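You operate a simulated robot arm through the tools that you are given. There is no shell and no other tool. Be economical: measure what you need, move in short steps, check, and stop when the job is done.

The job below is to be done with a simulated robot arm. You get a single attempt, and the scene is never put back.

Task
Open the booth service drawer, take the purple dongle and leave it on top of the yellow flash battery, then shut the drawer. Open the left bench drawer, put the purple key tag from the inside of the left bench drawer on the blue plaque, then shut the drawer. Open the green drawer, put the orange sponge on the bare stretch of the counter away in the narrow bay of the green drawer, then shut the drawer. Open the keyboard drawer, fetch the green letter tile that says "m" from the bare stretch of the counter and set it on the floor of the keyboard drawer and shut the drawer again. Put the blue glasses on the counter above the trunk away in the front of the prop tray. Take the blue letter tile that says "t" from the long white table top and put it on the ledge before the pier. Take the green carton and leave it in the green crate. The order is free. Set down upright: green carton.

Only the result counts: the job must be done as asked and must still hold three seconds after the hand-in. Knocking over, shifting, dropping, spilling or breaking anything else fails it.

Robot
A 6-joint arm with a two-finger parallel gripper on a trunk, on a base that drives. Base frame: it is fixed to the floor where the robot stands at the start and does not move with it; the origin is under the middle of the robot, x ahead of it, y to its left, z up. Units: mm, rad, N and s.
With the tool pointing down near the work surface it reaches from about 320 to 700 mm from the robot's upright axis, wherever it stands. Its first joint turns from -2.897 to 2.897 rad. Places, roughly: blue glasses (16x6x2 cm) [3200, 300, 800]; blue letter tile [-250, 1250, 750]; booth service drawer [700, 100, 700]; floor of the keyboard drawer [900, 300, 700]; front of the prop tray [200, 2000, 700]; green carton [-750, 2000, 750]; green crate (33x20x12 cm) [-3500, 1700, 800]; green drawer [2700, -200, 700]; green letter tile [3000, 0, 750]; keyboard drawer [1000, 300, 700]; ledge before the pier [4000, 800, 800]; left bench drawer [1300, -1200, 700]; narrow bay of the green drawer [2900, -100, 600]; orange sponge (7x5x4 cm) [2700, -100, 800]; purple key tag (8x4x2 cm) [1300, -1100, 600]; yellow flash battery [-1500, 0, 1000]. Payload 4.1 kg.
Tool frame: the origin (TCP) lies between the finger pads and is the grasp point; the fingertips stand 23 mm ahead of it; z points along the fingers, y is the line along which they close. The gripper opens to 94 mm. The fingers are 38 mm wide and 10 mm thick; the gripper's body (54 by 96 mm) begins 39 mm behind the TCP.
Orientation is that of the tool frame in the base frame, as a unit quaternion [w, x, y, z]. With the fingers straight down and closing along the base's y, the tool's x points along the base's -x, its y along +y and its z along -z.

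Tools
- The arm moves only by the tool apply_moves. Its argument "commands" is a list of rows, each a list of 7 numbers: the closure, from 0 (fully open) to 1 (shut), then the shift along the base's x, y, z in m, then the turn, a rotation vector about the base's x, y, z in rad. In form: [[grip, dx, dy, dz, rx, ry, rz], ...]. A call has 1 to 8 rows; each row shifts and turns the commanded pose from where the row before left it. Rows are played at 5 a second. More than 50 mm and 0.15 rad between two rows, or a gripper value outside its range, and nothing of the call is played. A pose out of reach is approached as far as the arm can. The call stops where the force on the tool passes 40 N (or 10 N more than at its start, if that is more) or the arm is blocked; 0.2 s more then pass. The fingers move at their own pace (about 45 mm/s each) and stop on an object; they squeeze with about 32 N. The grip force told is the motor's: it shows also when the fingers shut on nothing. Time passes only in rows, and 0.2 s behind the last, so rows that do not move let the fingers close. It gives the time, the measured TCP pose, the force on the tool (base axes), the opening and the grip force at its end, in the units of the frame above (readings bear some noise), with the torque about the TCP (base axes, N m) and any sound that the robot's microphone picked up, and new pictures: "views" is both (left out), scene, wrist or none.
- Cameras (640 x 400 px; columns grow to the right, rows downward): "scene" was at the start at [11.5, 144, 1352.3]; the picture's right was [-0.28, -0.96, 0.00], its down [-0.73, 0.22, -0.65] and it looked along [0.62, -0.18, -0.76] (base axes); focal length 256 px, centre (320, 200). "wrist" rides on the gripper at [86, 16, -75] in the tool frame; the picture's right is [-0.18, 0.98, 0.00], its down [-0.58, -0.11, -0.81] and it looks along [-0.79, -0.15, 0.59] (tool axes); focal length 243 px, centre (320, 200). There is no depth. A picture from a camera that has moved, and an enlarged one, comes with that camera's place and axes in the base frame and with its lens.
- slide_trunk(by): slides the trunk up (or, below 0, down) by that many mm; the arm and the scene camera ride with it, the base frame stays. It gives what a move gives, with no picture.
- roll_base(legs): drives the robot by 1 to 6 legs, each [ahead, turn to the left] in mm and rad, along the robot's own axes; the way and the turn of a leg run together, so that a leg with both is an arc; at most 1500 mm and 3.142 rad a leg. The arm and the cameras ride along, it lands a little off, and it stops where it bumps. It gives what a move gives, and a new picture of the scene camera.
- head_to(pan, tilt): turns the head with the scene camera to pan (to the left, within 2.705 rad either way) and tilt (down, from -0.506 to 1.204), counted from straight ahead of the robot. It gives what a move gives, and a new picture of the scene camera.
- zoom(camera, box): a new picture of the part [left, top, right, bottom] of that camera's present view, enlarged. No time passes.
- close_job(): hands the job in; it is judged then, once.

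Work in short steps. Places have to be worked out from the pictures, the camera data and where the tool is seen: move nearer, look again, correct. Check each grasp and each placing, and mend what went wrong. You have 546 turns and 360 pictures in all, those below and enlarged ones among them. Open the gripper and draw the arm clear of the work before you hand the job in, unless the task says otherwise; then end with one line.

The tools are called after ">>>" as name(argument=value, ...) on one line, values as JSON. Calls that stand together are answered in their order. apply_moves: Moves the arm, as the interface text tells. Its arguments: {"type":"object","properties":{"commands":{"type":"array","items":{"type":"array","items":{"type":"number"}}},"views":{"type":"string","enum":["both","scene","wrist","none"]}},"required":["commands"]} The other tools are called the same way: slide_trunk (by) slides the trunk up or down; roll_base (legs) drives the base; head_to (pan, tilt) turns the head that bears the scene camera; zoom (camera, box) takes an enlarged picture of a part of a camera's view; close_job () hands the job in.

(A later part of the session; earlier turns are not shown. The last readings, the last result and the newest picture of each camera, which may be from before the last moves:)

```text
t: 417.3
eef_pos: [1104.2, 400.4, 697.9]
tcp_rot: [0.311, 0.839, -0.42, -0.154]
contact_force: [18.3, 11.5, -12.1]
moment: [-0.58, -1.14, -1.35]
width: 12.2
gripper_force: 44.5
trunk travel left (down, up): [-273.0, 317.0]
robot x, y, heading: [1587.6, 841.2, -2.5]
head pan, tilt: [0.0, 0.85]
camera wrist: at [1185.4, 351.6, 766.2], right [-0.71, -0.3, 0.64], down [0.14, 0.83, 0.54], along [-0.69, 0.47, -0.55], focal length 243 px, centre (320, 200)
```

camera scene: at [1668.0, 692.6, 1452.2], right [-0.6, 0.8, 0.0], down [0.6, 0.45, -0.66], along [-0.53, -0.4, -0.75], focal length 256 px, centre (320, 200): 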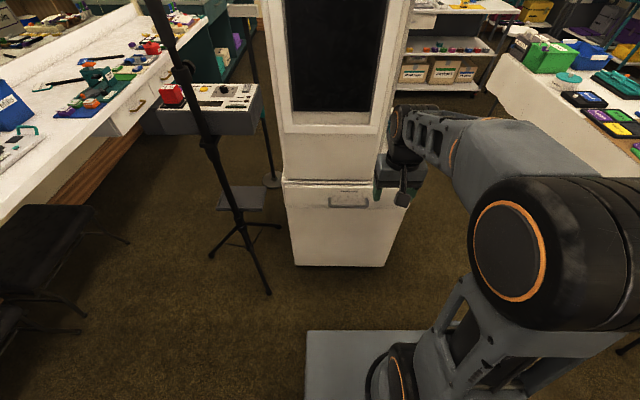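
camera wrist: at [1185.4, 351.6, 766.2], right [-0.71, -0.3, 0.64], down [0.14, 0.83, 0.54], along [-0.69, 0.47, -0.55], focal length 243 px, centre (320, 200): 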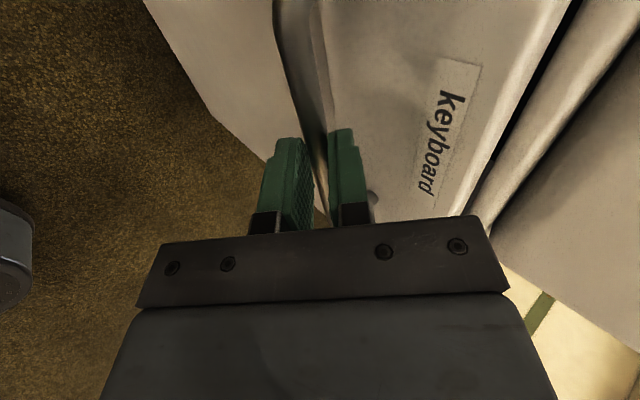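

Gripped (12 mm bar). I pull along (+0.80,+0.60).

>>> apply_moves(commands=[[1, 0.016, 0.012, 0, 0, 0, 0], [1, 0.016, 0.012, 0, 0, 0, 0], [1, 0.016, 0.012, 0, 0, 0, 0], [1, 0.016, 0.012, 0, 0, 0, 0], [1, 0.016, 0.012, 0, 0, 0, 0], [1, 0.016, 0.012, 0, 0, 0, 0]], views="none")

>>> apply_moves(commands=[[1, 0.012, 0.009, 0, 0, 0, 0], [1, 0.012, 0.009, 0, 0, 0, 0], [1, 0.012, 0.009, 0, 0, 0, 0], [1, 0.012, 0.009, 0, 0, 0, 0]], views="scene")

```text
t: 418.7
eef_pos: [1165.9, 446.1, 758.7]
tcp_rot: [0.311, 0.84, -0.418, -0.154]
contact_force: [0.5, 1.0, -0.7]
moment: [-0.01, 0.04, 0.02]
width: 0.0
gripper_force: 42.5
out of reach, approached as far as the arm can: row 1, 2, 3, 4, 5, 6
trunk travel left (down, up): [-273.0, 317.0]
robot x, y, heading: [1586.1, 841.0, -2.501]
head pan, tilt: [0.0, 0.85]
```

```text
t: 419.7
eef_pos: [1203.7, 478.6, 782.8]
tcp_rot: [0.312, 0.839, -0.418, -0.154]
contact_force: [-0.6, 0.1, 0.0]
moment: [0.01, 0.04, 0.0]
width: 0.0
gripper_force: 42.0
out of reach, approached as far as the arm can: row 1, 2, 3, 4
trunk travel left (down, up): [-273.0, 317.0]
robot x, y, heading: [1580.8, 839.7, -2.499]
head pan, tilt: [0.0, 0.85]
camera scene: at [1667.7, 692.5, 1302.1], right [-0.6, 0.8, 0.0], down [0.6, 0.45, -0.66], along [-0.53, -0.4, -0.75], focal length 256 px, centre (320, 200)
```

scene: 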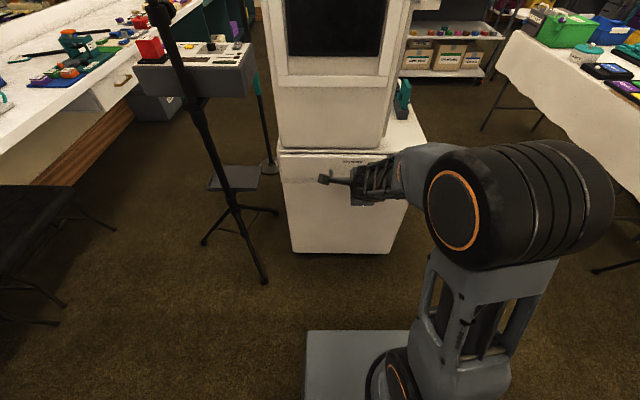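

The pull was out of reach for this trunk height and the fingers slipped upward off the bar. I raise the trunk 75 mm and go back to the pre-grasp.

>>> slide_trunk(by=75)

>>> apply_moves(commands=[[0.55, -0.015, -0.012, -0.03, 0, 0, 0], [0.55, -0.018, -0.014, -0.035, 0, 0, 0], [0.55, -0.018, -0.014, -0.035, 0, 0, 0], [0.55, -0.012, -0.01, -0.01, 0, 0, 0]], views="wrist")

```text
t: 420.8
eef_pos: [1204.3, 477.3, 856.9]
tcp_rot: [0.312, 0.839, -0.417, -0.155]
contact_force: [0.4, 0.8, -0.6]
moment: [0.01, 0.0, -0.01]
width: 0.2
gripper_force: 42.4
trunk travel left (down, up): [-348.0, 242.0]
robot x, y, heading: [1581.9, 839.8, -2.502]
head pan, tilt: [0.0, 0.85]
```

```text
t: 421.8
eef_pos: [1117.3, 413.5, 790.4]
tcp_rot: [0.309, 0.84, -0.418, -0.153]
contact_force: [-0.1, 0.2, -0.1]
moment: [0.0, 0.01, 0.0]
width: 42.6
gripper_force: 0.1
out of reach, approached as far as the arm can: row 1, 2, 3
trunk travel left (down, up): [-348.0, 242.0]
robot x, y, heading: [1587.9, 837.2, -2.501]
head pan, tilt: [0.0, 0.85]
camera wrist: at [1198.3, 365.8, 857.0], right [-0.71, -0.3, 0.64], down [0.13, 0.83, 0.54], along [-0.69, 0.47, -0.55], focal length 243 px, centre (320, 200)
```

wrist: 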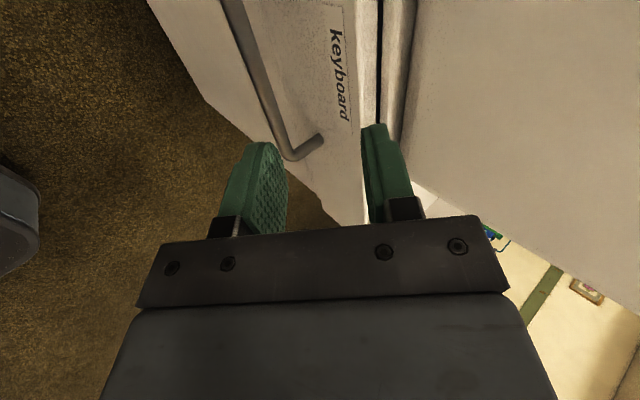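

The limit is upward only; lower down is fine. I move to 55 mm before the bar and then in.

>>> apply_moves(commands=[[0.55, 0.008, 0.004, -0.025, 0, 0, 0], [0.55, 0.007, 0.004, -0.025, 0, 0, 0]], views="wrist")

```text
t: 422.4
eef_pos: [1108.2, 404.7, 771.5]
tcp_rot: [0.306, 0.842, -0.419, -0.15]
contact_force: [0.3, -0.3, 0.0]
moment: [-0.03, 0.04, 0.01]
width: 42.5
gripper_force: 0.0
out of reach, approached as far as the arm can: row 1, 2
trunk travel left (down, up): [-348.0, 242.0]
robot x, y, heading: [1586.2, 840.5, -2.497]
head pan, tilt: [0.0, 0.85]
camera wrist: at [1188.7, 355.7, 838.2], right [-0.71, -0.31, 0.63], down [0.13, 0.83, 0.55], along [-0.69, 0.47, -0.55], focal length 243 px, centre (320, 200)
```

wrist: 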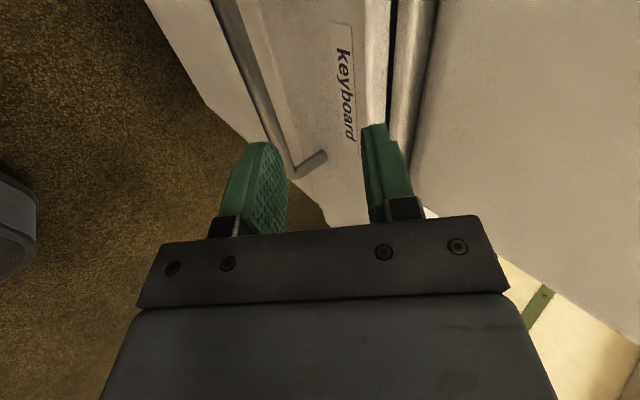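

The wrist can't hold this tilt here. I switch to the flat posture that worked on the green drawer: untilt, move back and up, then lower the trunk and tilt further.

>>> apply_moves(commands=[[0.6, 0.02, 0.015, 0.03, 0.0865, -0.115, 0], [0.6, 0.02, 0.015, 0.03, 0.0865, -0.115, 0], [0.6, 0.02, 0.015, 0.03, 0.0865, -0.115, 0], [0.6, 0.02, 0.015, 0.03, 0.04, -0.053, 0], [0.6, 0.01, 0.008, 0.03, 0, 0, 0]], views="none")

```text
t: 423.6
eef_pos: [1198.8, 471.4, 922.3]
tcp_rot: [0.095, 0.89, -0.443, -0.046]
contact_force: [-0.4, 0.0, 0.5]
moment: [0.02, 0.0, -0.01]
width: 37.8
gripper_force: 0.0
trunk travel left (down, up): [-348.0, 242.0]
robot x, y, heading: [1586.2, 838.3, -2.503]
head pan, tilt: [0.0, 0.85]
```

>>> slide_trunk(by=-222)

>>> apply_moves(commands=[[0.6, 0, 0, 0, -0.0865, 0.115, 0], [0.6, 0, 0, 0, -0.0865, 0.115, 0], [0.6, 0, 0, 0, -0.0865, 0.115, 0], [0.6, 0, 0, 0, -0.0865, 0.115, 0], [0.6, 0, 0, 0, -0.0865, 0.115, 0], [0.6, 0, 0, 0, -0.0865, 0.115, 0], [0.6, 0, 0, 0, -0.0865, 0.115, 0]], views="wrist")

```text
t: 425.9
eef_pos: [1198.4, 470.6, 700.3]
tcp_rot: [0.095, 0.89, -0.444, -0.047]
contact_force: [-0.1, -0.1, 0.0]
moment: [-0.03, 0.0, -0.01]
width: 37.5
gripper_force: 0.1
trunk travel left (down, up): [-126.0, 464.0]
robot x, y, heading: [1586.5, 838.3, -2.501]
head pan, tilt: [0.0, 0.85]
```

```text
t: 427.6
eef_pos: [1191.0, 467.2, 760.8]
tcp_rot: [0.43, 0.797, -0.379, -0.188]
contact_force: [0.2, 0.1, 0.0]
moment: [-0.02, 0.01, -0.01]
width: 37.7
gripper_force: 0.0
out of reach, approached as far as the arm can: row 5, 6, 7
trunk travel left (down, up): [-126.0, 464.0]
robot x, y, heading: [1583.4, 838.3, -2.502]
head pan, tilt: [0.0, 0.85]
camera wrist: at [1286.6, 435.0, 817.6], right [-0.56, -0.19, 0.81], down [0.18, 0.92, 0.34], along [-0.81, 0.34, -0.48], focal length 243 px, centre (320, 200)
```

wrist: 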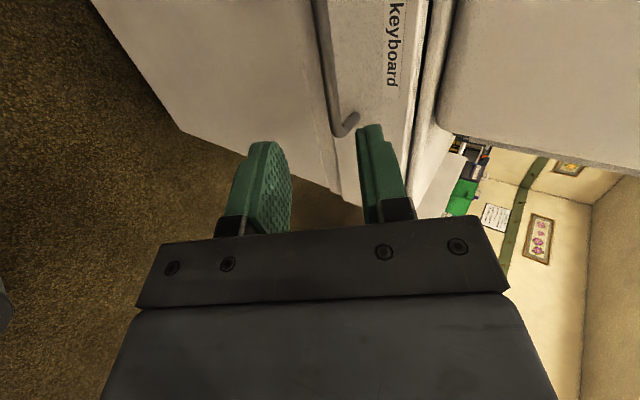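

The same tilt worked before when the handle lay slightly to the robot's right; here it lies to the left. I shift the base about 110 mm sideways (turn, reverse, turn, forward).

>>> roll_base(legs=[[0, -0.4], [-290, 0], [0, 0.4], [265, 0]])

```text
t: 433.4
eef_pos: [1253.6, 374.5, 759.4]
tcp_rot: [0.43, 0.797, -0.38, -0.187]
contact_force: [-0.4, 0.5, 0.2]
moment: [-0.01, -0.01, 0.02]
width: 37.5
gripper_force: 0.2
trunk travel left (down, up): [-126.0, 464.0]
robot x, y, heading: [1645.1, 740.6, -2.5]
head pan, tilt: [0.0, 0.85]
camera scene: at [1729.6, 599.2, 1155.2], right [-0.6, 0.8, 0.0], down [0.6, 0.45, -0.66], along [-0.53, -0.4, -0.75], focal length 256 px, centre (320, 200)
```

scene: 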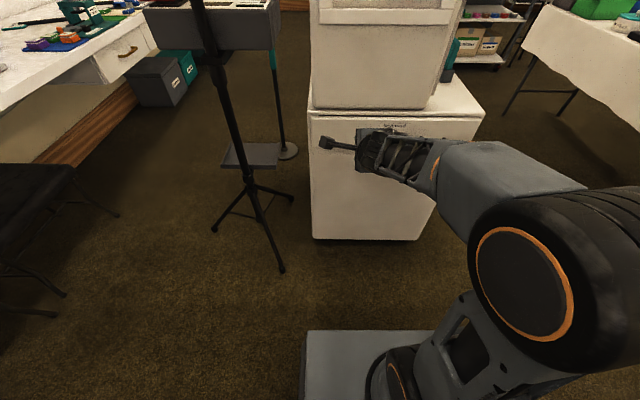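

Now the handle lies to the right. I move the hand over in front of it and try the tilt again.

>>> apply_moves(commands=[[0.6, -0.0185, 0.032, -0.017, 0, 0, 0], [0.6, -0.0185, 0.032, -0.017, 0, 0, 0], [0.6, -0.0185, 0.032, -0.016, 0, 0, 0], [0.6, 0, 0, 0, -0.0865, 0.115, 0], [0.6, 0, 0, 0, -0.0865, 0.115, 0]], views="wrist")

```text
t: 434.6
eef_pos: [1196.8, 469.7, 711.3]
tcp_rot: [0.538, 0.73, -0.343, -0.245]
contact_force: [0.6, -0.1, 0.2]
moment: [-0.04, 0.0, 0.03]
width: 37.4
gripper_force: 0.0
trunk travel left (down, up): [-126.0, 464.0]
robot x, y, heading: [1646.5, 742.5, -2.501]
head pan, tilt: [0.0, 0.85]
camera wrist: at [1303.2, 444.9, 749.4], right [-0.35, -0.04, 0.94], down [0.24, 0.96, 0.13], along [-0.91, 0.27, -0.33], focal length 243 px, centre (320, 200)
```

wrist: 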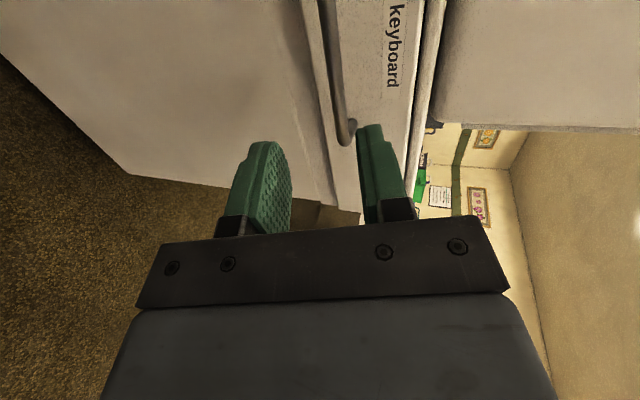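

The flat tilt holds now. I go to 50 mm before the bar.

>>> apply_moves(commands=[[0.6, -0.029, -0.0205, -0.002, 0, 0, 0], [0.6, -0.029, -0.0205, -0.002, 0, 0, 0]], views="wrist")

```text
t: 435.2
eef_pos: [1139.9, 426.7, 705.5]
tcp_rot: [0.538, 0.73, -0.343, -0.244]
contact_force: [-0.2, -0.2, 0.6]
moment: [0.0, -0.03, -0.02]
width: 37.5
gripper_force: 0.1
trunk travel left (down, up): [-126.0, 464.0]
robot x, y, heading: [1646.5, 744.7, -2.497]
head pan, tilt: [0.0, 0.85]
camera wrist: at [1246.4, 403.0, 745.0], right [-0.35, -0.04, 0.93], down [0.24, 0.96, 0.13], along [-0.91, 0.27, -0.33], focal length 243 px, centre (320, 200)
```

wrist: 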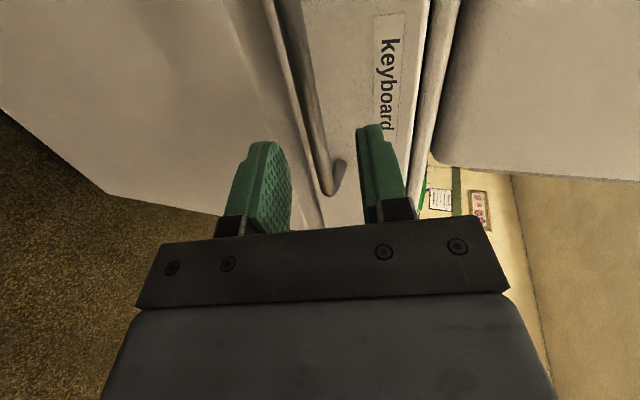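

Centred. Advance 45 mm and close.

>>> apply_moves(commands=[[0.6, -0.0165, -0.014, -0.0065, 0, 0, 0], [0.6, -0.0165, -0.014, -0.0065, 0, 0, 0], [1, 0, 0, 0, 0, 0, 0], [1, 0, 0, 0, 0, 0, 0], [1, 0, 0, 0, 0, 0, 0]], views="none")

```text
t: 436.4
eef_pos: [1108.6, 401.2, 686.5]
tcp_rot: [0.533, 0.733, -0.347, -0.241]
contact_force: [12.0, 5.8, -29.0]
moment: [-0.77, -1.48, -0.45]
width: 13.0
gripper_force: 45.0
trunk travel left (down, up): [-126.0, 464.0]
robot x, y, heading: [1646.5, 747.3, -2.5]
head pan, tilt: [0.0, 0.85]
```

Gripped (13 mm). Pull out along (+0.80,+0.60), easing 4 mm down.

>>> apply_moves(commands=[[1, 0.012, 0.009, -0.003, 0, 0, 0], [1, 0.02, 0.015, -0.001, 0, 0, 0], [1, 0.02, 0.015, 0, 0, 0, 0], [1, 0.02, 0.015, 0, 0, 0, 0], [1, 0.02, 0.015, 0, 0, 0, 0]], views="scene")

```text
t: 437.6
eef_pos: [1192.1, 461.2, 687.2]
tcp_rot: [0.535, 0.734, -0.341, -0.24]
contact_force: [10.6, -8.4, -5.4]
moment: [-1.37, -1.28, -0.43]
width: 12.9
gripper_force: 44.9
trunk travel left (down, up): [-126.0, 464.0]
robot x, y, heading: [1645.5, 742.6, -2.491]
head pan, tilt: [0.0, 0.85]
stopped in row 5: the force on the tool passed its limit (the readings are from after the stop); the commanded pose is now the measured one
camera scene: at [1730.6, 599.0, 1155.6], right [-0.6, 0.8, 0.0], down [0.6, 0.45, -0.66], along [-0.53, -0.4, -0.75], focal length 256 px, centre (320, 200)
```

scene: 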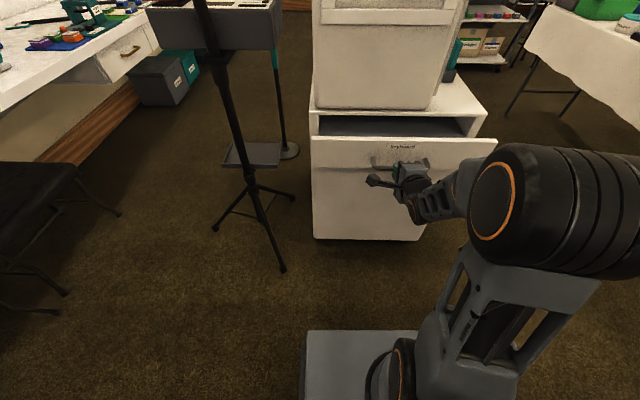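

Open by ~104 mm and moving. I continue.

>>> apply_moves(commands=[[1, 0.012, 0.009, 0, 0, 0, 0], [1, 0.012, 0.009, 0, 0, 0, 0], [1, 0.012, 0.009, 0, 0, 0, 0], [1, 0.012, 0.009, 0, 0, 0, 0]], views="none")

>>> roll_base(legs=[[-60, 0]])

```text
t: 438.6
eef_pos: [1239.7, 496.2, 686.4]
tcp_rot: [0.536, 0.734, -0.34, -0.242]
contact_force: [16.5, -23.6, -10.7]
moment: [-1.45, -1.3, 0.34]
width: 13.2
gripper_force: 44.8
trunk travel left (down, up): [-126.0, 464.0]
robot x, y, heading: [1649.3, 744.5, -2.489]
head pan, tilt: [0.0, 0.85]
```

```text
t: 439.8
eef_pos: [1291.2, 533.6, 686.7]
tcp_rot: [0.538, 0.733, -0.341, -0.239]
contact_force: [5.9, -4.5, 2.7]
moment: [-1.32, -0.93, -0.6]
width: 12.8
gripper_force: 44.7
trunk travel left (down, up): [-126.0, 464.0]
robot x, y, heading: [1695.3, 784.5, -2.487]
head pan, tilt: [0.0, 0.85]
stopped in leg 1: the force on the tool passed its limit (the readings are from after the stop); the commanded pose is now the measured one
camera scene: at [1781.7, 637.7, 1155.2], right [-0.61, 0.79, 0.0], down [0.6, 0.46, -0.66], along [-0.52, -0.4, -0.75], focal length 256 px, centre (320, 200)
```

scene: 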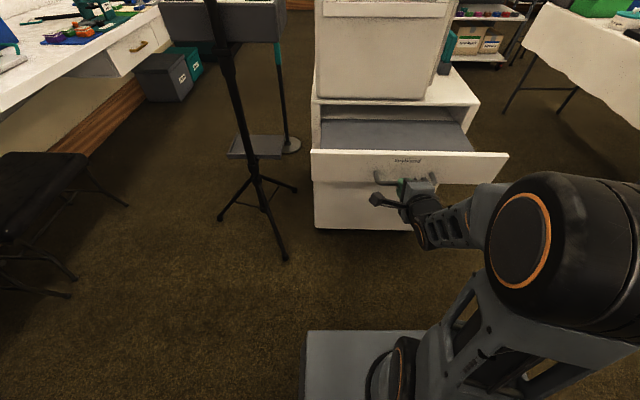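

Fully open, about 225 mm, with a flat grey floor inside. I release and withdraw the hand.

>>> apply_moves(commands=[[0.5, 0, 0, 0, 0, 0, 0], [0.5, 0, 0, 0, 0, 0, 0], [0.5, 0, 0, 0, 0, 0, 0], [0.5, 0.02, 0.016, 0.008, 0, 0, 0], [0.5, 0.016, 0.012, 0.008, 0, 0, 0], [0.5, 0.01, 0.008, 0.02, 0.0865, -0.115, 0], [0.5, 0, 0, 0.03, 0.0865, -0.115, 0], [0.5, 0, 0, 0.03, 0.0865, -0.115, 0]], views="none")

>>> slide_trunk(by=300)

>>> apply_moves(commands=[[0, 0, 0, 0, 0.0865, -0.115, 0], [0, 0, 0, 0, 0.0865, -0.115, 0], [0, 0, 0, 0, 0.0865, -0.115, 0], [0, 0, 0, 0, 0.0865, -0.115, 0], [0, 0, 0, 0, 0.0865, -0.115, 0]], views="scene")

```text
t: 441.6
eef_pos: [1293.0, 560.9, 694.8]
tcp_rot: [0.381, 0.824, -0.389, -0.159]
contact_force: [-0.1, 0.4, 0.3]
moment: [-0.03, 0.03, 0.0]
width: 47.1
gripper_force: 0.0
out of reach, approached as far as the arm can: row 4, 5, 7, 8
trunk travel left (down, up): [-126.0, 464.0]
robot x, y, heading: [1695.5, 783.1, -2.483]
head pan, tilt: [0.0, 0.85]
```

```text
t: 444.6
eef_pos: [1291.8, 561.9, 993.9]
tcp_rot: [0.381, 0.824, -0.389, -0.158]
contact_force: [-0.7, -0.6, -0.2]
moment: [-0.03, 0.02, 0.03]
width: 46.8
gripper_force: 0.2
trunk travel left (down, up): [-426.0, 164.0]
robot x, y, heading: [1698.5, 781.1, -2.486]
head pan, tilt: [0.0, 0.85]
```

```text
t: 445.8
eef_pos: [1404.6, 598.4, 747.7]
tcp_rot: [0.076, 0.896, -0.437, -0.002]
contact_force: [0.0, 0.7, 0.3]
moment: [-0.02, 0.03, 0.0]
width: 94.3
gripper_force: 0.1
out of reach, approached as far as the arm can: row 1, 2, 3, 4, 5
trunk travel left (down, up): [-426.0, 164.0]
robot x, y, heading: [1695.7, 780.4, -2.488]
head pan, tilt: [0.0, 0.85]
camera scene: at [1781.6, 636.9, 1455.1], right [-0.61, 0.79, 0.0], down [0.6, 0.46, -0.66], along [-0.52, -0.4, -0.75], focal length 256 px, centre (320, 200)
```

scene: 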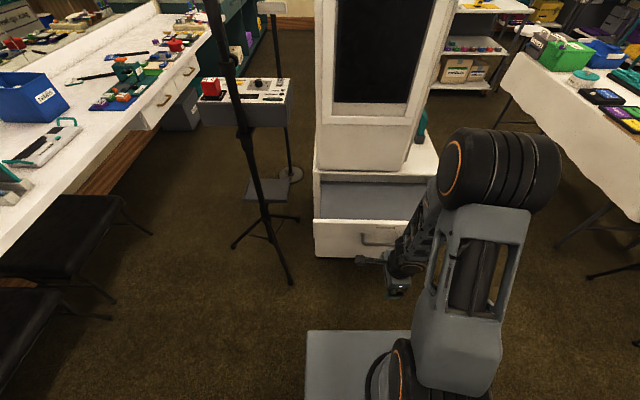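

The arm had followed an older commanded pose down; it is free of contact. I raise it and fold it properly.

>>> apply_moves(commands=[[0, -0.01, -0.005, 0.045, 0, 0, 0], [0, -0.01, -0.005, 0.045, 0, 0, 0], [0, -0.01, -0.005, 0.045, 0, 0, 0], [0, -0.01, -0.005, 0.045, 0, 0, 0], [0, -0.01, -0.005, 0.045, 0, 0, 0], [0, -0.01, -0.005, 0.045, 0, 0, 0]], views="none")

```text
t: 447.2
eef_pos: [1345.8, 583.5, 949.4]
tcp_rot: [0.085, 0.893, -0.439, -0.046]
contact_force: [0.2, -0.4, 0.1]
moment: [0.0, -0.03, 0.0]
width: 94.2
gripper_force: 0.1
out of reach, approached as far as the arm can: row 1, 2, 3, 4
trunk travel left (down, up): [-426.0, 164.0]
robot x, y, heading: [1697.5, 781.0, -2.481]
head pan, tilt: [0.0, 0.85]
```

>>> apply_moves(commands=[[0, 0, 0, 0.02, 0.055, -0.078, 0], [0, 0, 0, 0.02, 0.055, -0.078, 0], [0, 0, 0, 0.01, 0, 0, 0.145], [0, 0, 0, 0.01, 0, 0, 0.145], [0, 0, 0, 0, 0, 0, 0.145], [0, 0, 0, 0, 0, 0, 0.145], [0, 0, 0, 0, 0, 0, 0.145], [0, 0, 0, 0, 0, 0, 0.145]], views="none")

>>> apply_moves(commands=[[0, 0, 0, 0, 0, 0, 0.145], [0, 0, 0, 0, 0, 0, 0.145], [0, 0, 0, 0, 0, 0, 0.145], [0, 0, 0, 0, 0, 0, 0.145], [0, 0, 0, 0, 0, 0, 0.12]], views="none")

>>> roll_base(legs=[[0, 2.11], [760, 0], [0, -0.551]])

```text
t: 449.0
eef_pos: [1346.9, 586.5, 1008.9]
tcp_rot: [0.001, 1.0, -0.022, -0.002]
contact_force: [-0.2, 0.1, -0.1]
moment: [0.0, 0.04, 0.02]
width: 94.0
gripper_force: 0.0
trunk travel left (down, up): [-426.0, 164.0]
robot x, y, heading: [1697.2, 778.8, -2.483]
head pan, tilt: [0.0, 0.85]
```

```text
t: 450.2
eef_pos: [1345.9, 586.9, 1008.2]
tcp_rot: [0.001, 0.946, 0.323, 0.0]
contact_force: [0.0, -0.3, -1.3]
moment: [-0.02, -0.03, -0.02]
width: 94.2
gripper_force: 0.1
trunk travel left (down, up): [-426.0, 164.0]
robot x, y, heading: [1698.4, 783.0, -2.487]
head pan, tilt: [0.0, 0.85]
```

```text
t: 460.8
eef_pos: [2605.8, 160.2, 1005.7]
tcp_rot: [0.001, 0.436, 0.9, 0.0]
contact_force: [-0.3, -0.2, 0.1]
moment: [-0.01, 0.0, -0.02]
width: 94.0
gripper_force: 0.0
trunk travel left (down, up): [-426.0, 164.0]
robot x, y, heading: [2406.1, 502.3, -0.905]
head pan, tilt: [0.0, 0.85]
camera scene: at [2545.9, 594.1, 1455.2], right [-0.79, -0.62, 0.0], down [-0.47, 0.59, -0.66], along [0.41, -0.52, -0.75], focal length 256 px, centre (320, 200)
```

scene: 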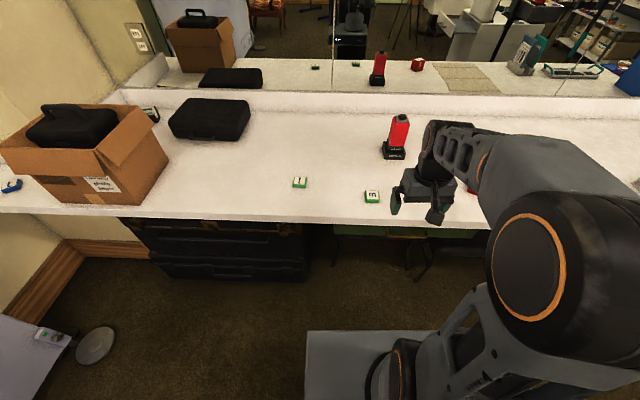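

Tile "m" is at about (2774,17). I move the hand above it.

>>> apply_moves(commands=[[0.25, 0.033, -0.028, -0.022, 0, 0, 0], [0.25, 0.033, -0.028, -0.022, 0, 0, 0], [0.25, 0.033, -0.028, -0.022, 0, 0, 0], [0.25, 0.033, -0.028, -0.022, 0, 0, 0], [0.25, 0.034, -0.028, -0.022, 0, 0, 0]], views="wrist")

```text
t: 462.0
eef_pos: [2772.5, 18.8, 897.8]
tcp_rot: [0.002, 0.436, 0.9, 0.001]
contact_force: [0.6, -0.5, -0.1]
moment: [-0.06, 0.02, 0.01]
width: 70.7
gripper_force: 0.0
trunk travel left (down, up): [-426.0, 164.0]
robot x, y, heading: [2407.6, 502.8, -0.9]
head pan, tilt: [0.0, 0.85]
camera wrist: at [2731.2, 95.7, 972.1], right [0.89, 0.47, 0.0], down [0.27, -0.52, 0.81], along [0.38, -0.71, -0.59], focal length 243 px, centre (320, 200)
```

wrist: 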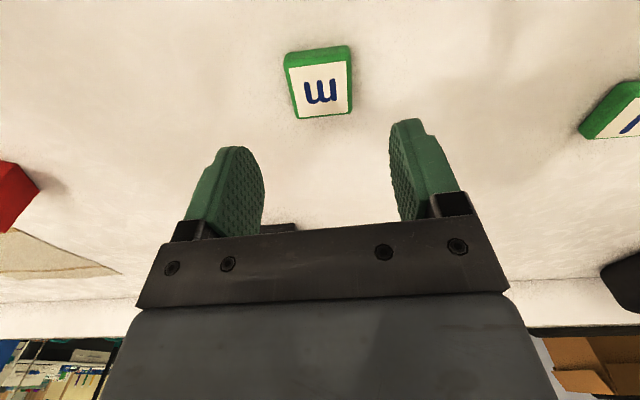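

Aligned. I descend onto it, close and lift.

>>> apply_moves(commands=[[0.25, 0.002, -0.003, -0.035, 0, 0, 0], [0.25, 0.001, -0.002, -0.03, 0, 0, 0], [0.25, 0, 0, -0.022, 0, 0, 0], [0.6, 0, 0, 0, 0, 0, 0], [1, 0, 0, 0, 0, 0, 0], [1, 0, 0, 0, 0, 0, 0], [1, 0, 0, 0, 0, 0, 0], [1, 0, 0, 0.04, 0, 0, 0]], views="wrist")

```text
t: 463.8
eef_pos: [2774.5, 12.5, 851.0]
tcp_rot: [0.002, 0.436, 0.9, 0.0]
contact_force: [0.7, -0.6, -0.3]
moment: [0.01, 0.04, 0.01]
width: 46.4
gripper_force: 32.4
trunk travel left (down, up): [-426.0, 164.0]
robot x, y, heading: [2405.8, 507.7, -0.904]
head pan, tilt: [0.0, 0.85]
camera wrist: at [2733.5, 89.4, 925.3], right [0.89, 0.47, 0.0], down [0.27, -0.52, 0.81], along [0.38, -0.71, -0.59], focal length 243 px, centre (320, 200)
```

wrist: 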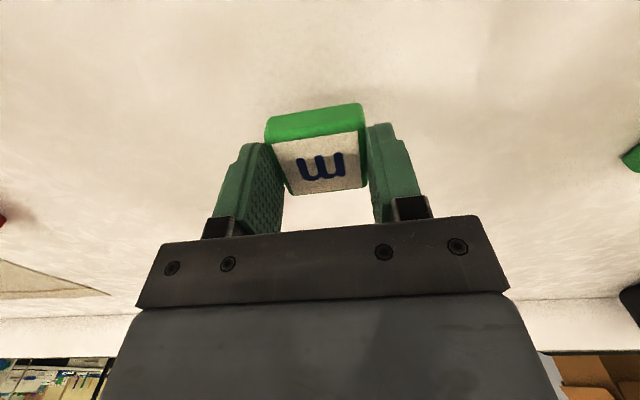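

Tile "m" held. I fold in and drive back to the keyboard drawer along the same path.

>>> apply_moves(commands=[[1, -0.033, 0.029, 0.031, 0, 0, 0], [1, -0.033, 0.029, 0.031, 0, 0, 0], [1, -0.033, 0.029, 0.031, 0, 0, 0], [1, -0.034, 0.029, 0.031, 0, 0, 0], [1, -0.034, 0.029, 0.031, 0, 0, 0]], views="none")

>>> roll_base(legs=[[0, 0.533], [-760, 0], [0, -2.12]])

```text
refused: row 1 steps farther than a row can; nothing moved
```

```text
t: 474.4
eef_pos: [1209.2, 401.2, 851.1]
tcp_rot: [0.001, 0.94, 0.34, -0.001]
contact_force: [-0.2, 0.0, -0.4]
moment: [0.02, 0.01, -0.05]
width: 46.5
gripper_force: 32.4
trunk travel left (down, up): [-426.0, 164.0]
robot x, y, heading: [1692.2, 779.1, -2.451]
head pan, tilt: [0.0, 0.85]
camera scene: at [1784.3, 641.1, 1455.2], right [-0.64, 0.77, 0.0], down [0.58, 0.48, -0.66], along [-0.51, -0.42, -0.75], focal length 256 px, centre (320, 200)
```

scene: 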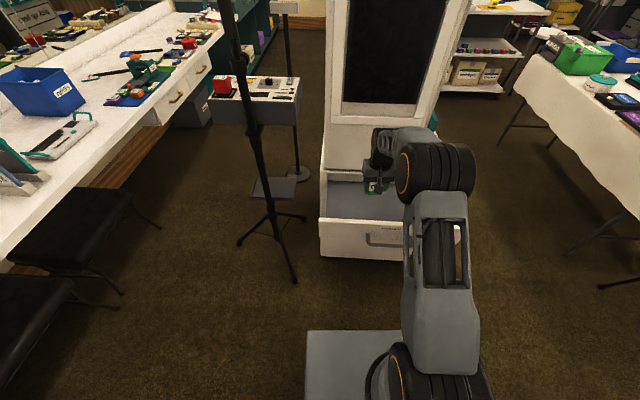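

The fold was refused (steps slightly too long), yet the drive ended well: no contact, tile still held. Now the hand is above the open drawer; I move over its middle and look.

>>> apply_moves(commands=[[1, -0.007, 0.033, 0, 0, 0, 0], [1, -0.007, 0.033, 0, 0, 0, -0.04]], views="both")

```text
t: 475.0
eef_pos: [1197.4, 467.7, 854.3]
tcp_rot: [0.002, 0.947, 0.322, 0.0]
contact_force: [0.6, -1.2, -0.1]
moment: [0.02, -0.03, -0.03]
width: 46.8
gripper_force: 31.6
trunk travel left (down, up): [-426.0, 164.0]
robot x, y, heading: [1695.7, 780.5, -2.453]
head pan, tilt: [0.0, 0.85]
camera scene: at [1784.2, 641.2, 1455.2], right [-0.64, 0.77, 0.0], down [0.58, 0.48, -0.66], along [-0.51, -0.42, -0.75], focal length 256 px, centre (320, 200)
camera wrist: at [1276.2, 506.9, 927.8], right [0.45, -0.89, 0.0], down [-0.53, -0.27, 0.81], along [-0.72, -0.37, -0.59], focal length 243 px, centre (320, 200)
```

scene: 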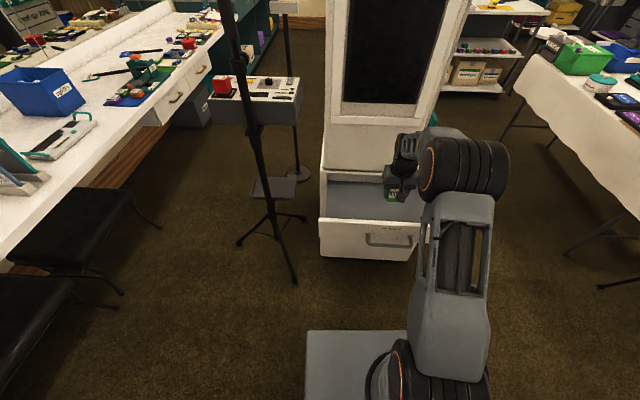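
wrist: 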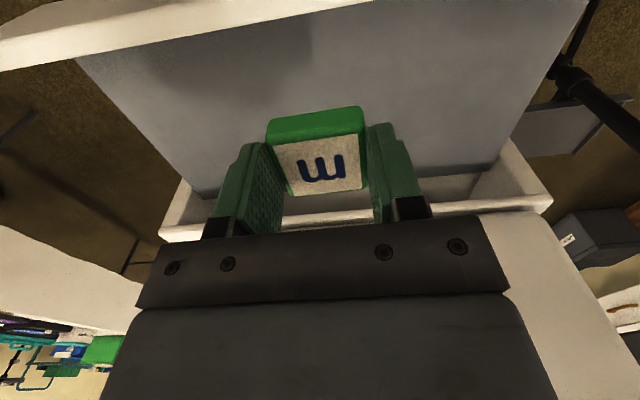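

The drawer's floor lies further in than the hand. I move 40 mm inward and descend.

>>> apply_moves(commands=[[1, -0.016, -0.012, -0.03, 0, 0, 0], [1, -0.016, -0.012, -0.03, 0, 0, 0]], views="wrist")

```text
t: 475.6
eef_pos: [1165.7, 441.5, 790.9]
tcp_rot: [0.0, 0.947, 0.321, -0.001]
contact_force: [-0.7, 0.0, -0.4]
moment: [-0.01, 0.03, -0.02]
width: 46.8
gripper_force: 32.1
trunk travel left (down, up): [-426.0, 164.0]
robot x, y, heading: [1691.6, 783.0, -2.452]
head pan, tilt: [0.0, 0.85]
camera wrist: at [1243.6, 481.3, 865.6], right [0.45, -0.89, 0.0], down [-0.53, -0.27, 0.81], along [-0.72, -0.37, -0.59], focal length 243 px, centre (320, 200)
```

wrist: 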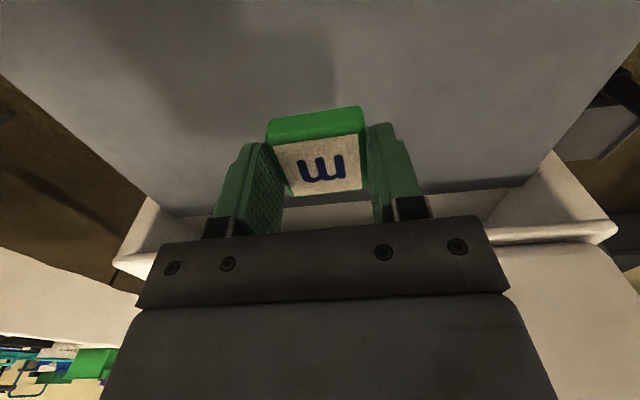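

Over the floor now. I keep descending until contact.

>>> apply_moves(commands=[[1, 0, 0, -0.025, 0, 0, 0], [1, 0, 0, -0.02, 0, 0, 0], [1, 0, 0, -0.012, 0, 0, 0], [1, 0, 0, -0.008, 0, 0, 0]], views="wrist")

```text
t: 476.6
eef_pos: [1163.5, 443.2, 726.8]
tcp_rot: [0.002, 0.947, 0.321, -0.001]
contact_force: [0.9, 0.2, 0.3]
moment: [0.01, -0.03, -0.01]
width: 47.0
gripper_force: 31.8
trunk travel left (down, up): [-426.0, 164.0]
robot x, y, heading: [1696.7, 778.8, -2.447]
head pan, tilt: [0.0, 0.85]
camera wrist: at [1241.5, 482.0, 800.4], right [0.45, -0.89, 0.0], down [-0.53, -0.27, 0.81], along [-0.72, -0.37, -0.59], focal length 243 px, centre (320, 200)
```

wrist: 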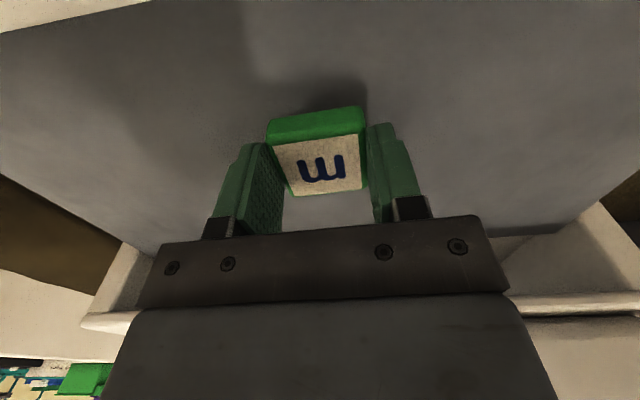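

Nearly down. Small steps to contact.

>>> apply_moves(commands=[[1, 0, 0, -0.006, 0, 0, 0], [1, 0, 0, -0.005, 0, 0, 0], [1, 0, 0, -0.004, 0, 0, 0], [1, 0, 0, -0.004, 0, 0, 0]], views="wrist")

```text
t: 477.6
eef_pos: [1162.4, 442.9, 710.4]
tcp_rot: [0.001, 0.947, 0.322, -0.003]
contact_force: [3.2, -0.2, 19.1]
moment: [0.15, -0.19, 0.0]
width: 46.6
gripper_force: 32.2
trunk travel left (down, up): [-426.0, 164.0]
robot x, y, heading: [1694.8, 781.8, -2.449]
head pan, tilt: [0.0, 0.85]
camera wrist: at [1242.0, 482.3, 784.7], right [0.45, -0.89, 0.0], down [-0.52, -0.26, 0.81], along [-0.72, -0.37, -0.59], focal length 243 px, centre (320, 200)
```

wrist: 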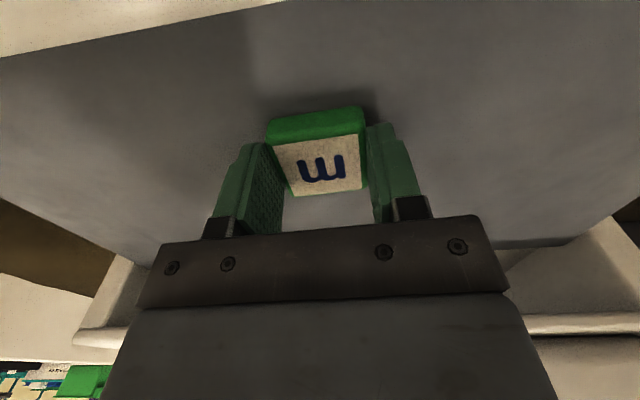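

Contact at the tile. I release and rise straight up.

>>> apply_moves(commands=[[1, 0, 0, 0.002, 0, 0, 0], [0.6, 0, 0, 0, 0, 0, 0], [0.25, 0, 0, 0, 0, 0, 0], [0.25, 0, 0, 0, 0, 0, 0], [0.25, 0, 0, 0.04, 0, 0, 0], [0.25, 0, 0, 0.045, 0, 0, 0], [0.25, 0, 0, 0.045, 0, 0, 0], [0.25, 0.01, 0.008, 0.045, 0, 0, 0]], views="wrist")

```text
t: 479.4
eef_pos: [1176.0, 448.9, 882.1]
tcp_rot: [0.001, 0.947, 0.321, -0.001]
contact_force: [0.2, -0.1, -0.2]
moment: [-0.02, -0.01, 0.02]
width: 70.4
gripper_force: 0.1
trunk travel left (down, up): [-426.0, 164.0]
robot x, y, heading: [1698.2, 784.1, -2.451]
head pan, tilt: [0.0, 0.85]
camera wrist: at [1255.3, 487.8, 956.8], right [0.45, -0.89, 0.0], down [-0.53, -0.27, 0.81], along [-0.72, -0.37, -0.59], focal length 243 px, centre (320, 200)
```

wrist: 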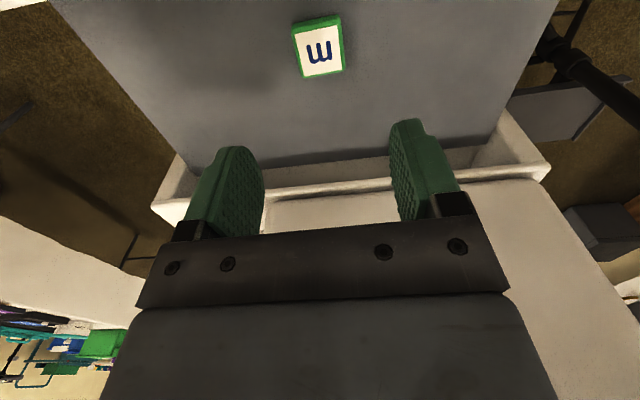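

Tile "m" lies on the drawer's floor. I retract the hand in front of the drawer, move the base a little nearer, and prepare to push it shut.

>>> apply_moves(commands=[[1, 0.032, 0.024, 0, 0, 0, 0], [1, 0.032, 0.024, 0, 0, 0, 0], [1, 0.032, 0.024, 0, 0, 0, 0], [1, 0.032, 0.024, 0, 0, 0, 0], [1, 0.032, 0.024, 0, 0, 0, 0]], views="none")

>>> roll_base(legs=[[70, -0.045]])

```text
t: 480.6
eef_pos: [1337.4, 572.5, 882.2]
tcp_rot: [0.001, 0.947, 0.321, -0.001]
contact_force: [0.0, -0.2, -0.3]
moment: [-0.01, 0.01, -0.01]
width: 0.0
gripper_force: 31.9
trunk travel left (down, up): [-426.0, 164.0]
robot x, y, heading: [1693.6, 783.4, -2.448]
head pan, tilt: [0.0, 0.85]
```

```text
t: 481.6
eef_pos: [1272.0, 544.3, 881.6]
tcp_rot: [0.001, 0.954, 0.3, 0.0]
contact_force: [-0.3, -0.5, 0.0]
moment: [0.01, 0.02, 0.0]
width: 0.1
gripper_force: 32.0
trunk travel left (down, up): [-426.0, 164.0]
robot x, y, heading: [1644.0, 740.6, -2.494]
head pan, tilt: [0.0, 0.85]
camera scene: at [1723.5, 593.9, 1455.2], right [-0.6, 0.8, 0.0], down [0.6, 0.45, -0.66], along [-0.53, -0.4, -0.75], focal length 256 px, centre (320, 200)
```

scene: 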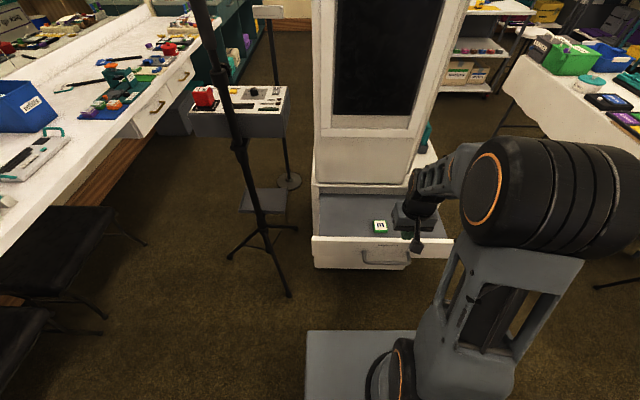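

I move out to n≈1408, lower the trunk 60 mm, and bring the hand down in front of the bar.

>>> apply_moves(commands=[[1, 0.026, 0.0195, 0, 0, 0, 0], [1, 0.026, 0.0195, 0, 0, 0, 0]], views="none")

>>> slide_trunk(by=-60)

>>> apply_moves(commands=[[1, 0, 0, -0.045, 0, 0, 0], [1, 0, 0, -0.045, 0, 0, 0], [1, 0, 0, -0.045, 0, 0, 0], [1, 0, 0, -0.04, 0, 0, 0], [1, 0, 0, -0.03, 0, 0, 0]], views="both")

```text
t: 482.2
eef_pos: [1324.7, 580.9, 884.1]
tcp_rot: [0.002, 0.954, 0.301, 0.0]
contact_force: [0.6, 0.0, -1.0]
moment: [0.02, -0.01, 0.0]
width: 0.0
gripper_force: 32.3
trunk travel left (down, up): [-426.0, 164.0]
robot x, y, heading: [1640.0, 736.6, -2.49]
head pan, tilt: [0.0, 0.85]
```

```text
t: 483.2
eef_pos: [1323.8, 580.7, 823.2]
tcp_rot: [0.0, 0.954, 0.3, -0.001]
contact_force: [-0.3, -0.2, 0.0]
moment: [-0.04, 0.01, 0.01]
width: 0.1
gripper_force: 32.0
trunk travel left (down, up): [-366.0, 224.0]
robot x, y, heading: [1641.1, 734.7, -2.488]
head pan, tilt: [0.0, 0.85]
```

```text
t: 484.4
eef_pos: [1325.8, 583.0, 616.6]
tcp_rot: [0.001, 0.954, 0.3, -0.002]
contact_force: [0.0, 0.8, -0.6]
moment: [-0.02, 0.01, -0.02]
width: 0.0
gripper_force: 32.0
trunk travel left (down, up): [-366.0, 224.0]
robot x, y, heading: [1639.9, 738.3, -2.492]
head pan, tilt: [0.0, 0.85]
camera scene: at [1723.7, 594.0, 1395.2], right [-0.6, 0.8, 0.0], down [0.6, 0.45, -0.66], along [-0.53, -0.4, -0.75], focal length 256 px, centre (320, 200)
camera wrist: at [1406.7, 618.8, 690.9], right [0.41, -0.91, 0.0], down [-0.54, -0.24, 0.81], along [-0.74, -0.33, -0.59], focal length 243 px, centre (320, 200)
```

scene: 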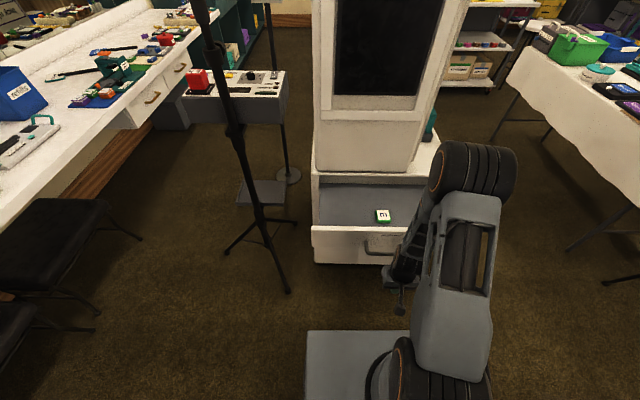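
wrist: 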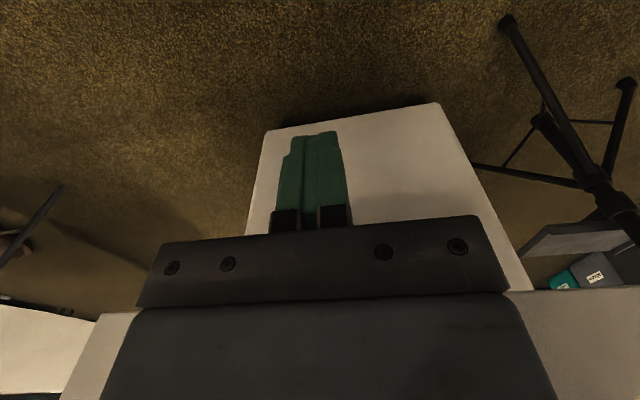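

I push along the booth's normal.

>>> apply_moves(commands=[[1, -0.02, -0.0155, 0, 0, 0, 0], [1, -0.02, -0.0155, 0, 0, 0, 0], [1, -0.02, -0.0155, 0, 0, 0, 0], [1, -0.02, -0.0155, 0, 0, 0, 0], [1, -0.02, -0.015, 0, 0, 0, 0], [1, -0.02, -0.015, 0, 0, 0, 0], [1, -0.02, -0.015, 0, 0, 0, 0], [1, -0.02, -0.015, 0, 0, 0, 0]], views="scene")

```text
t: 486.2
eef_pos: [1163.3, 457.1, 619.1]
tcp_rot: [0.001, 0.954, 0.301, -0.001]
contact_force: [-0.6, -1.1, 0.2]
moment: [-0.01, 0.02, 0.01]
width: 0.2
gripper_force: 32.0
trunk travel left (down, up): [-366.0, 224.0]
robot x, y, heading: [1642.1, 735.9, -2.497]
head pan, tilt: [0.0, 0.85]
camera scene: at [1723.7, 593.9, 1395.2], right [-0.6, 0.8, 0.0], down [0.6, 0.45, -0.66], along [-0.53, -0.4, -0.75], focal length 256 px, centre (320, 200)
```

scene: 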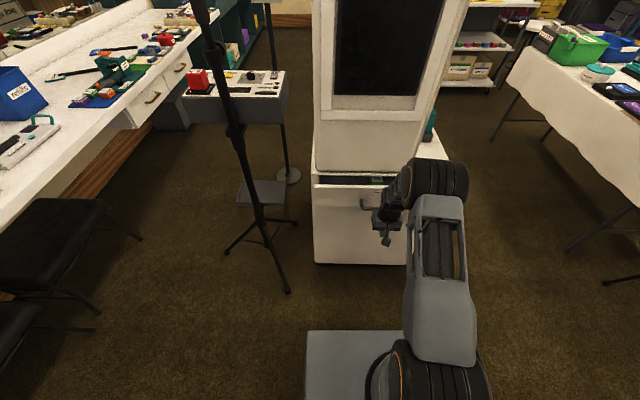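

Drawer nearly shut. The last part in small rows.

>>> apply_moves(commands=[[1, -0.012, -0.009, 0, 0, 0, 0], [1, -0.012, -0.009, 0, 0, 0, 0], [1, -0.008, -0.006, 0, 0, 0, 0], [1, -0.008, -0.006, 0, 0, 0, 0], [1, -0.008, -0.006, 0, 0, 0, 0], [1, -0.006, -0.0045, 0, 0, 0, 0]], views="scene")

```text
t: 487.3
eef_pos: [1128.9, 430.7, 616.2]
tcp_rot: [-0.001, 0.954, 0.301, 0.008]
contact_force: [16.8, 11.1, 8.5]
moment: [-1.08, 1.32, 0.29]
width: 0.0
gripper_force: 32.3
trunk travel left (down, up): [-366.0, 224.0]
robot x, y, heading: [1641.9, 739.8, -2.493]
head pan, tilt: [0.0, 0.85]
stopped in row 5: the force on the tool passed its limit (the readings are from after the stop); the commanded pose is now the measured one
camera scene: at [1726.3, 595.8, 1395.3], right [-0.6, 0.8, 0.0], down [0.6, 0.45, -0.66], along [-0.53, -0.4, -0.75], focal length 256 px, centre (320, 200)
```

scene: 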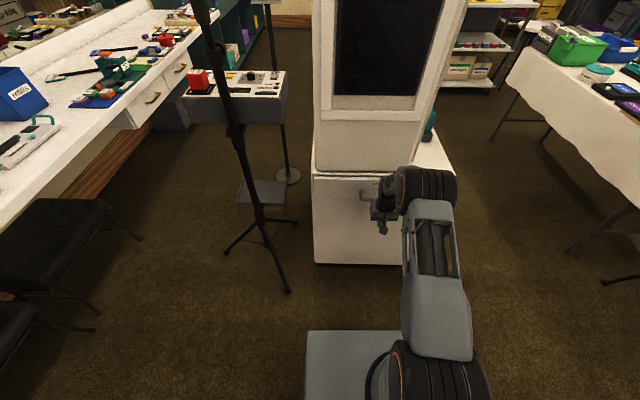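

The resistance came exactly where the closed position should be. I back off, raise the hand, and check.

>>> apply_moves(commands=[[1, 0.03, 0.022, 0, 0, 0, 0], [1, 0.03, 0.022, 0, 0, 0, 0], [1, 0.03, 0.022, 0, 0, 0, 0], [1, 0.02, 0.015, 0.04, 0, 0, 0], [1, 0, 0, 0.045, 0, 0, 0], [1, 0, 0, 0.045, 0, 0, 0], [1, 0, 0, 0.045, 0, 0, 0], [1, 0, 0, 0.045, 0, 0, 0]], views="none")

>>> slide_trunk(by=160)

>>> zoom(camera="scene", box=[280, 140, 480, 290])

>>> zoom(camera="scene", box=[0, 0, 300, 190])

```text
t: 489.1
eef_pos: [1239.9, 509.4, 836.5]
tcp_rot: [-0.001, 0.954, 0.301, 0.008]
contact_force: [-0.3, 0.8, -1.3]
moment: [-0.02, 0.02, 0.01]
width: 0.1
gripper_force: 32.8
trunk travel left (down, up): [-366.0, 224.0]
robot x, y, heading: [1637.8, 739.8, -2.495]
head pan, tilt: [0.0, 0.85]
```

```text
t: 490.9
eef_pos: [1238.9, 509.0, 996.0]
tcp_rot: [0.0, 0.954, 0.301, 0.007]
contact_force: [0.1, -0.2, -0.5]
moment: [0.02, -0.02, 0.0]
width: 0.0
gripper_force: 31.8
trunk travel left (down, up): [-526.0, 64.0]
robot x, y, heading: [1639.1, 741.0, -2.487]
head pan, tilt: [0.0, 0.85]
```

```text
2.67 times, centred on (380, 215) of scene
camera zoom: at [1723.9, 594.1, 1555.1], right [-0.6, 0.8, 0.0], down [0.6, 0.45, -0.66], along [-0.53, -0.4, -0.75], focal length 684 px, centre (160, 160)
```

zoom: 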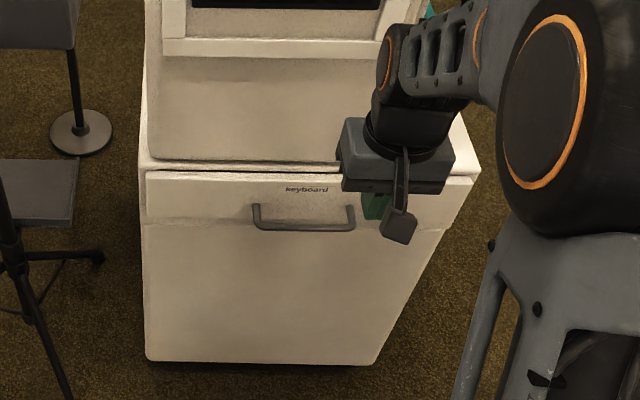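

```text
2.11 times, centred on (150, 95) of scene
camera zoom: at [1723.9, 594.1, 1555.1], right [-0.6, 0.8, 0.0], down [0.6, 0.45, -0.66], along [-0.53, -0.4, -0.75], focal length 540 px, centre (678, 421)
```

zoom: 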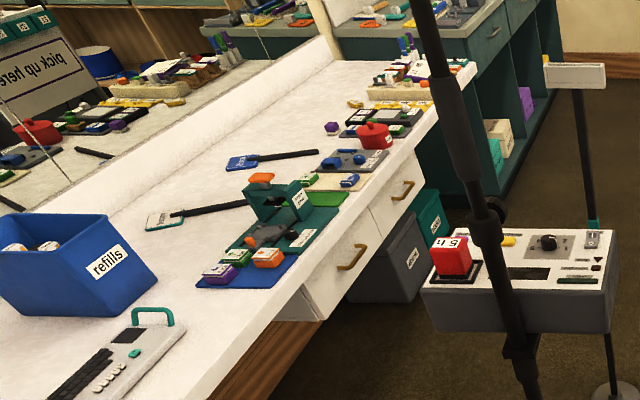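

Keyboard drawer flush. The left bench drawer's brass handle stands free of the counter edge. I drive back around the booth's other side to the counter's right-hand part.

>>> roll_base(legs=[[0, -1.225], [738, 0], [0, 1.196], [1300, 0]])

>>> roll_base(legs=[[0, 0.733], [660, 0], [0, 0.965], [500, 0]])

```text
t: 507.1
eef_pos: [-385.5, 52.1, 995.2]
tcp_rot: [0.0, 0.947, 0.321, 0.007]
contact_force: [0.3, -0.5, 0.1]
moment: [0.03, -0.04, -0.04]
width: 0.2
gripper_force: 32.0
trunk travel left (down, up): [-526.0, 64.0]
robot x, y, heading: [4.7, 299.4, -2.451]
head pan, tilt: [0.0, 0.85]
camera scene: at [95.7, 157.8, 1555.2], right [-0.64, 0.77, 0.0], down [0.58, 0.48, -0.66], along [-0.51, -0.42, -0.75], focal length 256 px, centre (320, 200)
```

scene: 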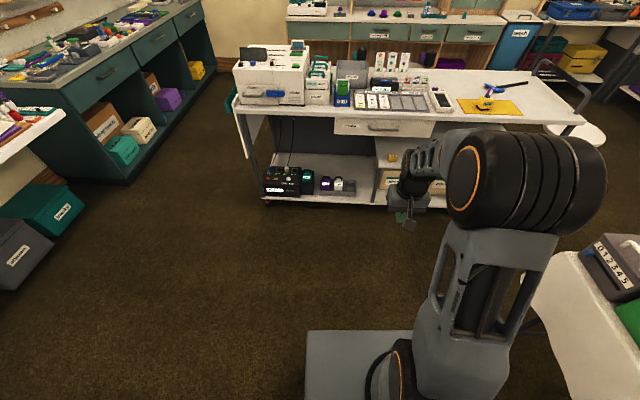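

```text
t: 517.7
eef_pos: [539.4, -1074.7, 995.4]
tcp_rot: [-0.006, 0.398, 0.917, 0.005]
contact_force: [-0.2, 1.0, -0.2]
moment: [-0.02, -0.05, -0.02]
width: 0.0
gripper_force: 31.7
trunk travel left (down, up): [-526.0, 64.0]
robot x, y, heading: [252.2, -709.4, -0.781]
head pan, tilt: [0.0, 0.85]
camera scene: at [384.7, -605.1, 1555.2], right [-0.71, -0.71, 0.0], down [-0.53, 0.53, -0.66], along [0.47, -0.47, -0.75], focal length 256 px, centre (320, 200)
```

scene: 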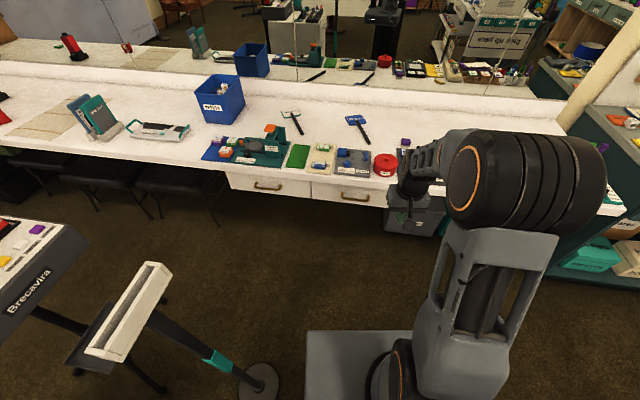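

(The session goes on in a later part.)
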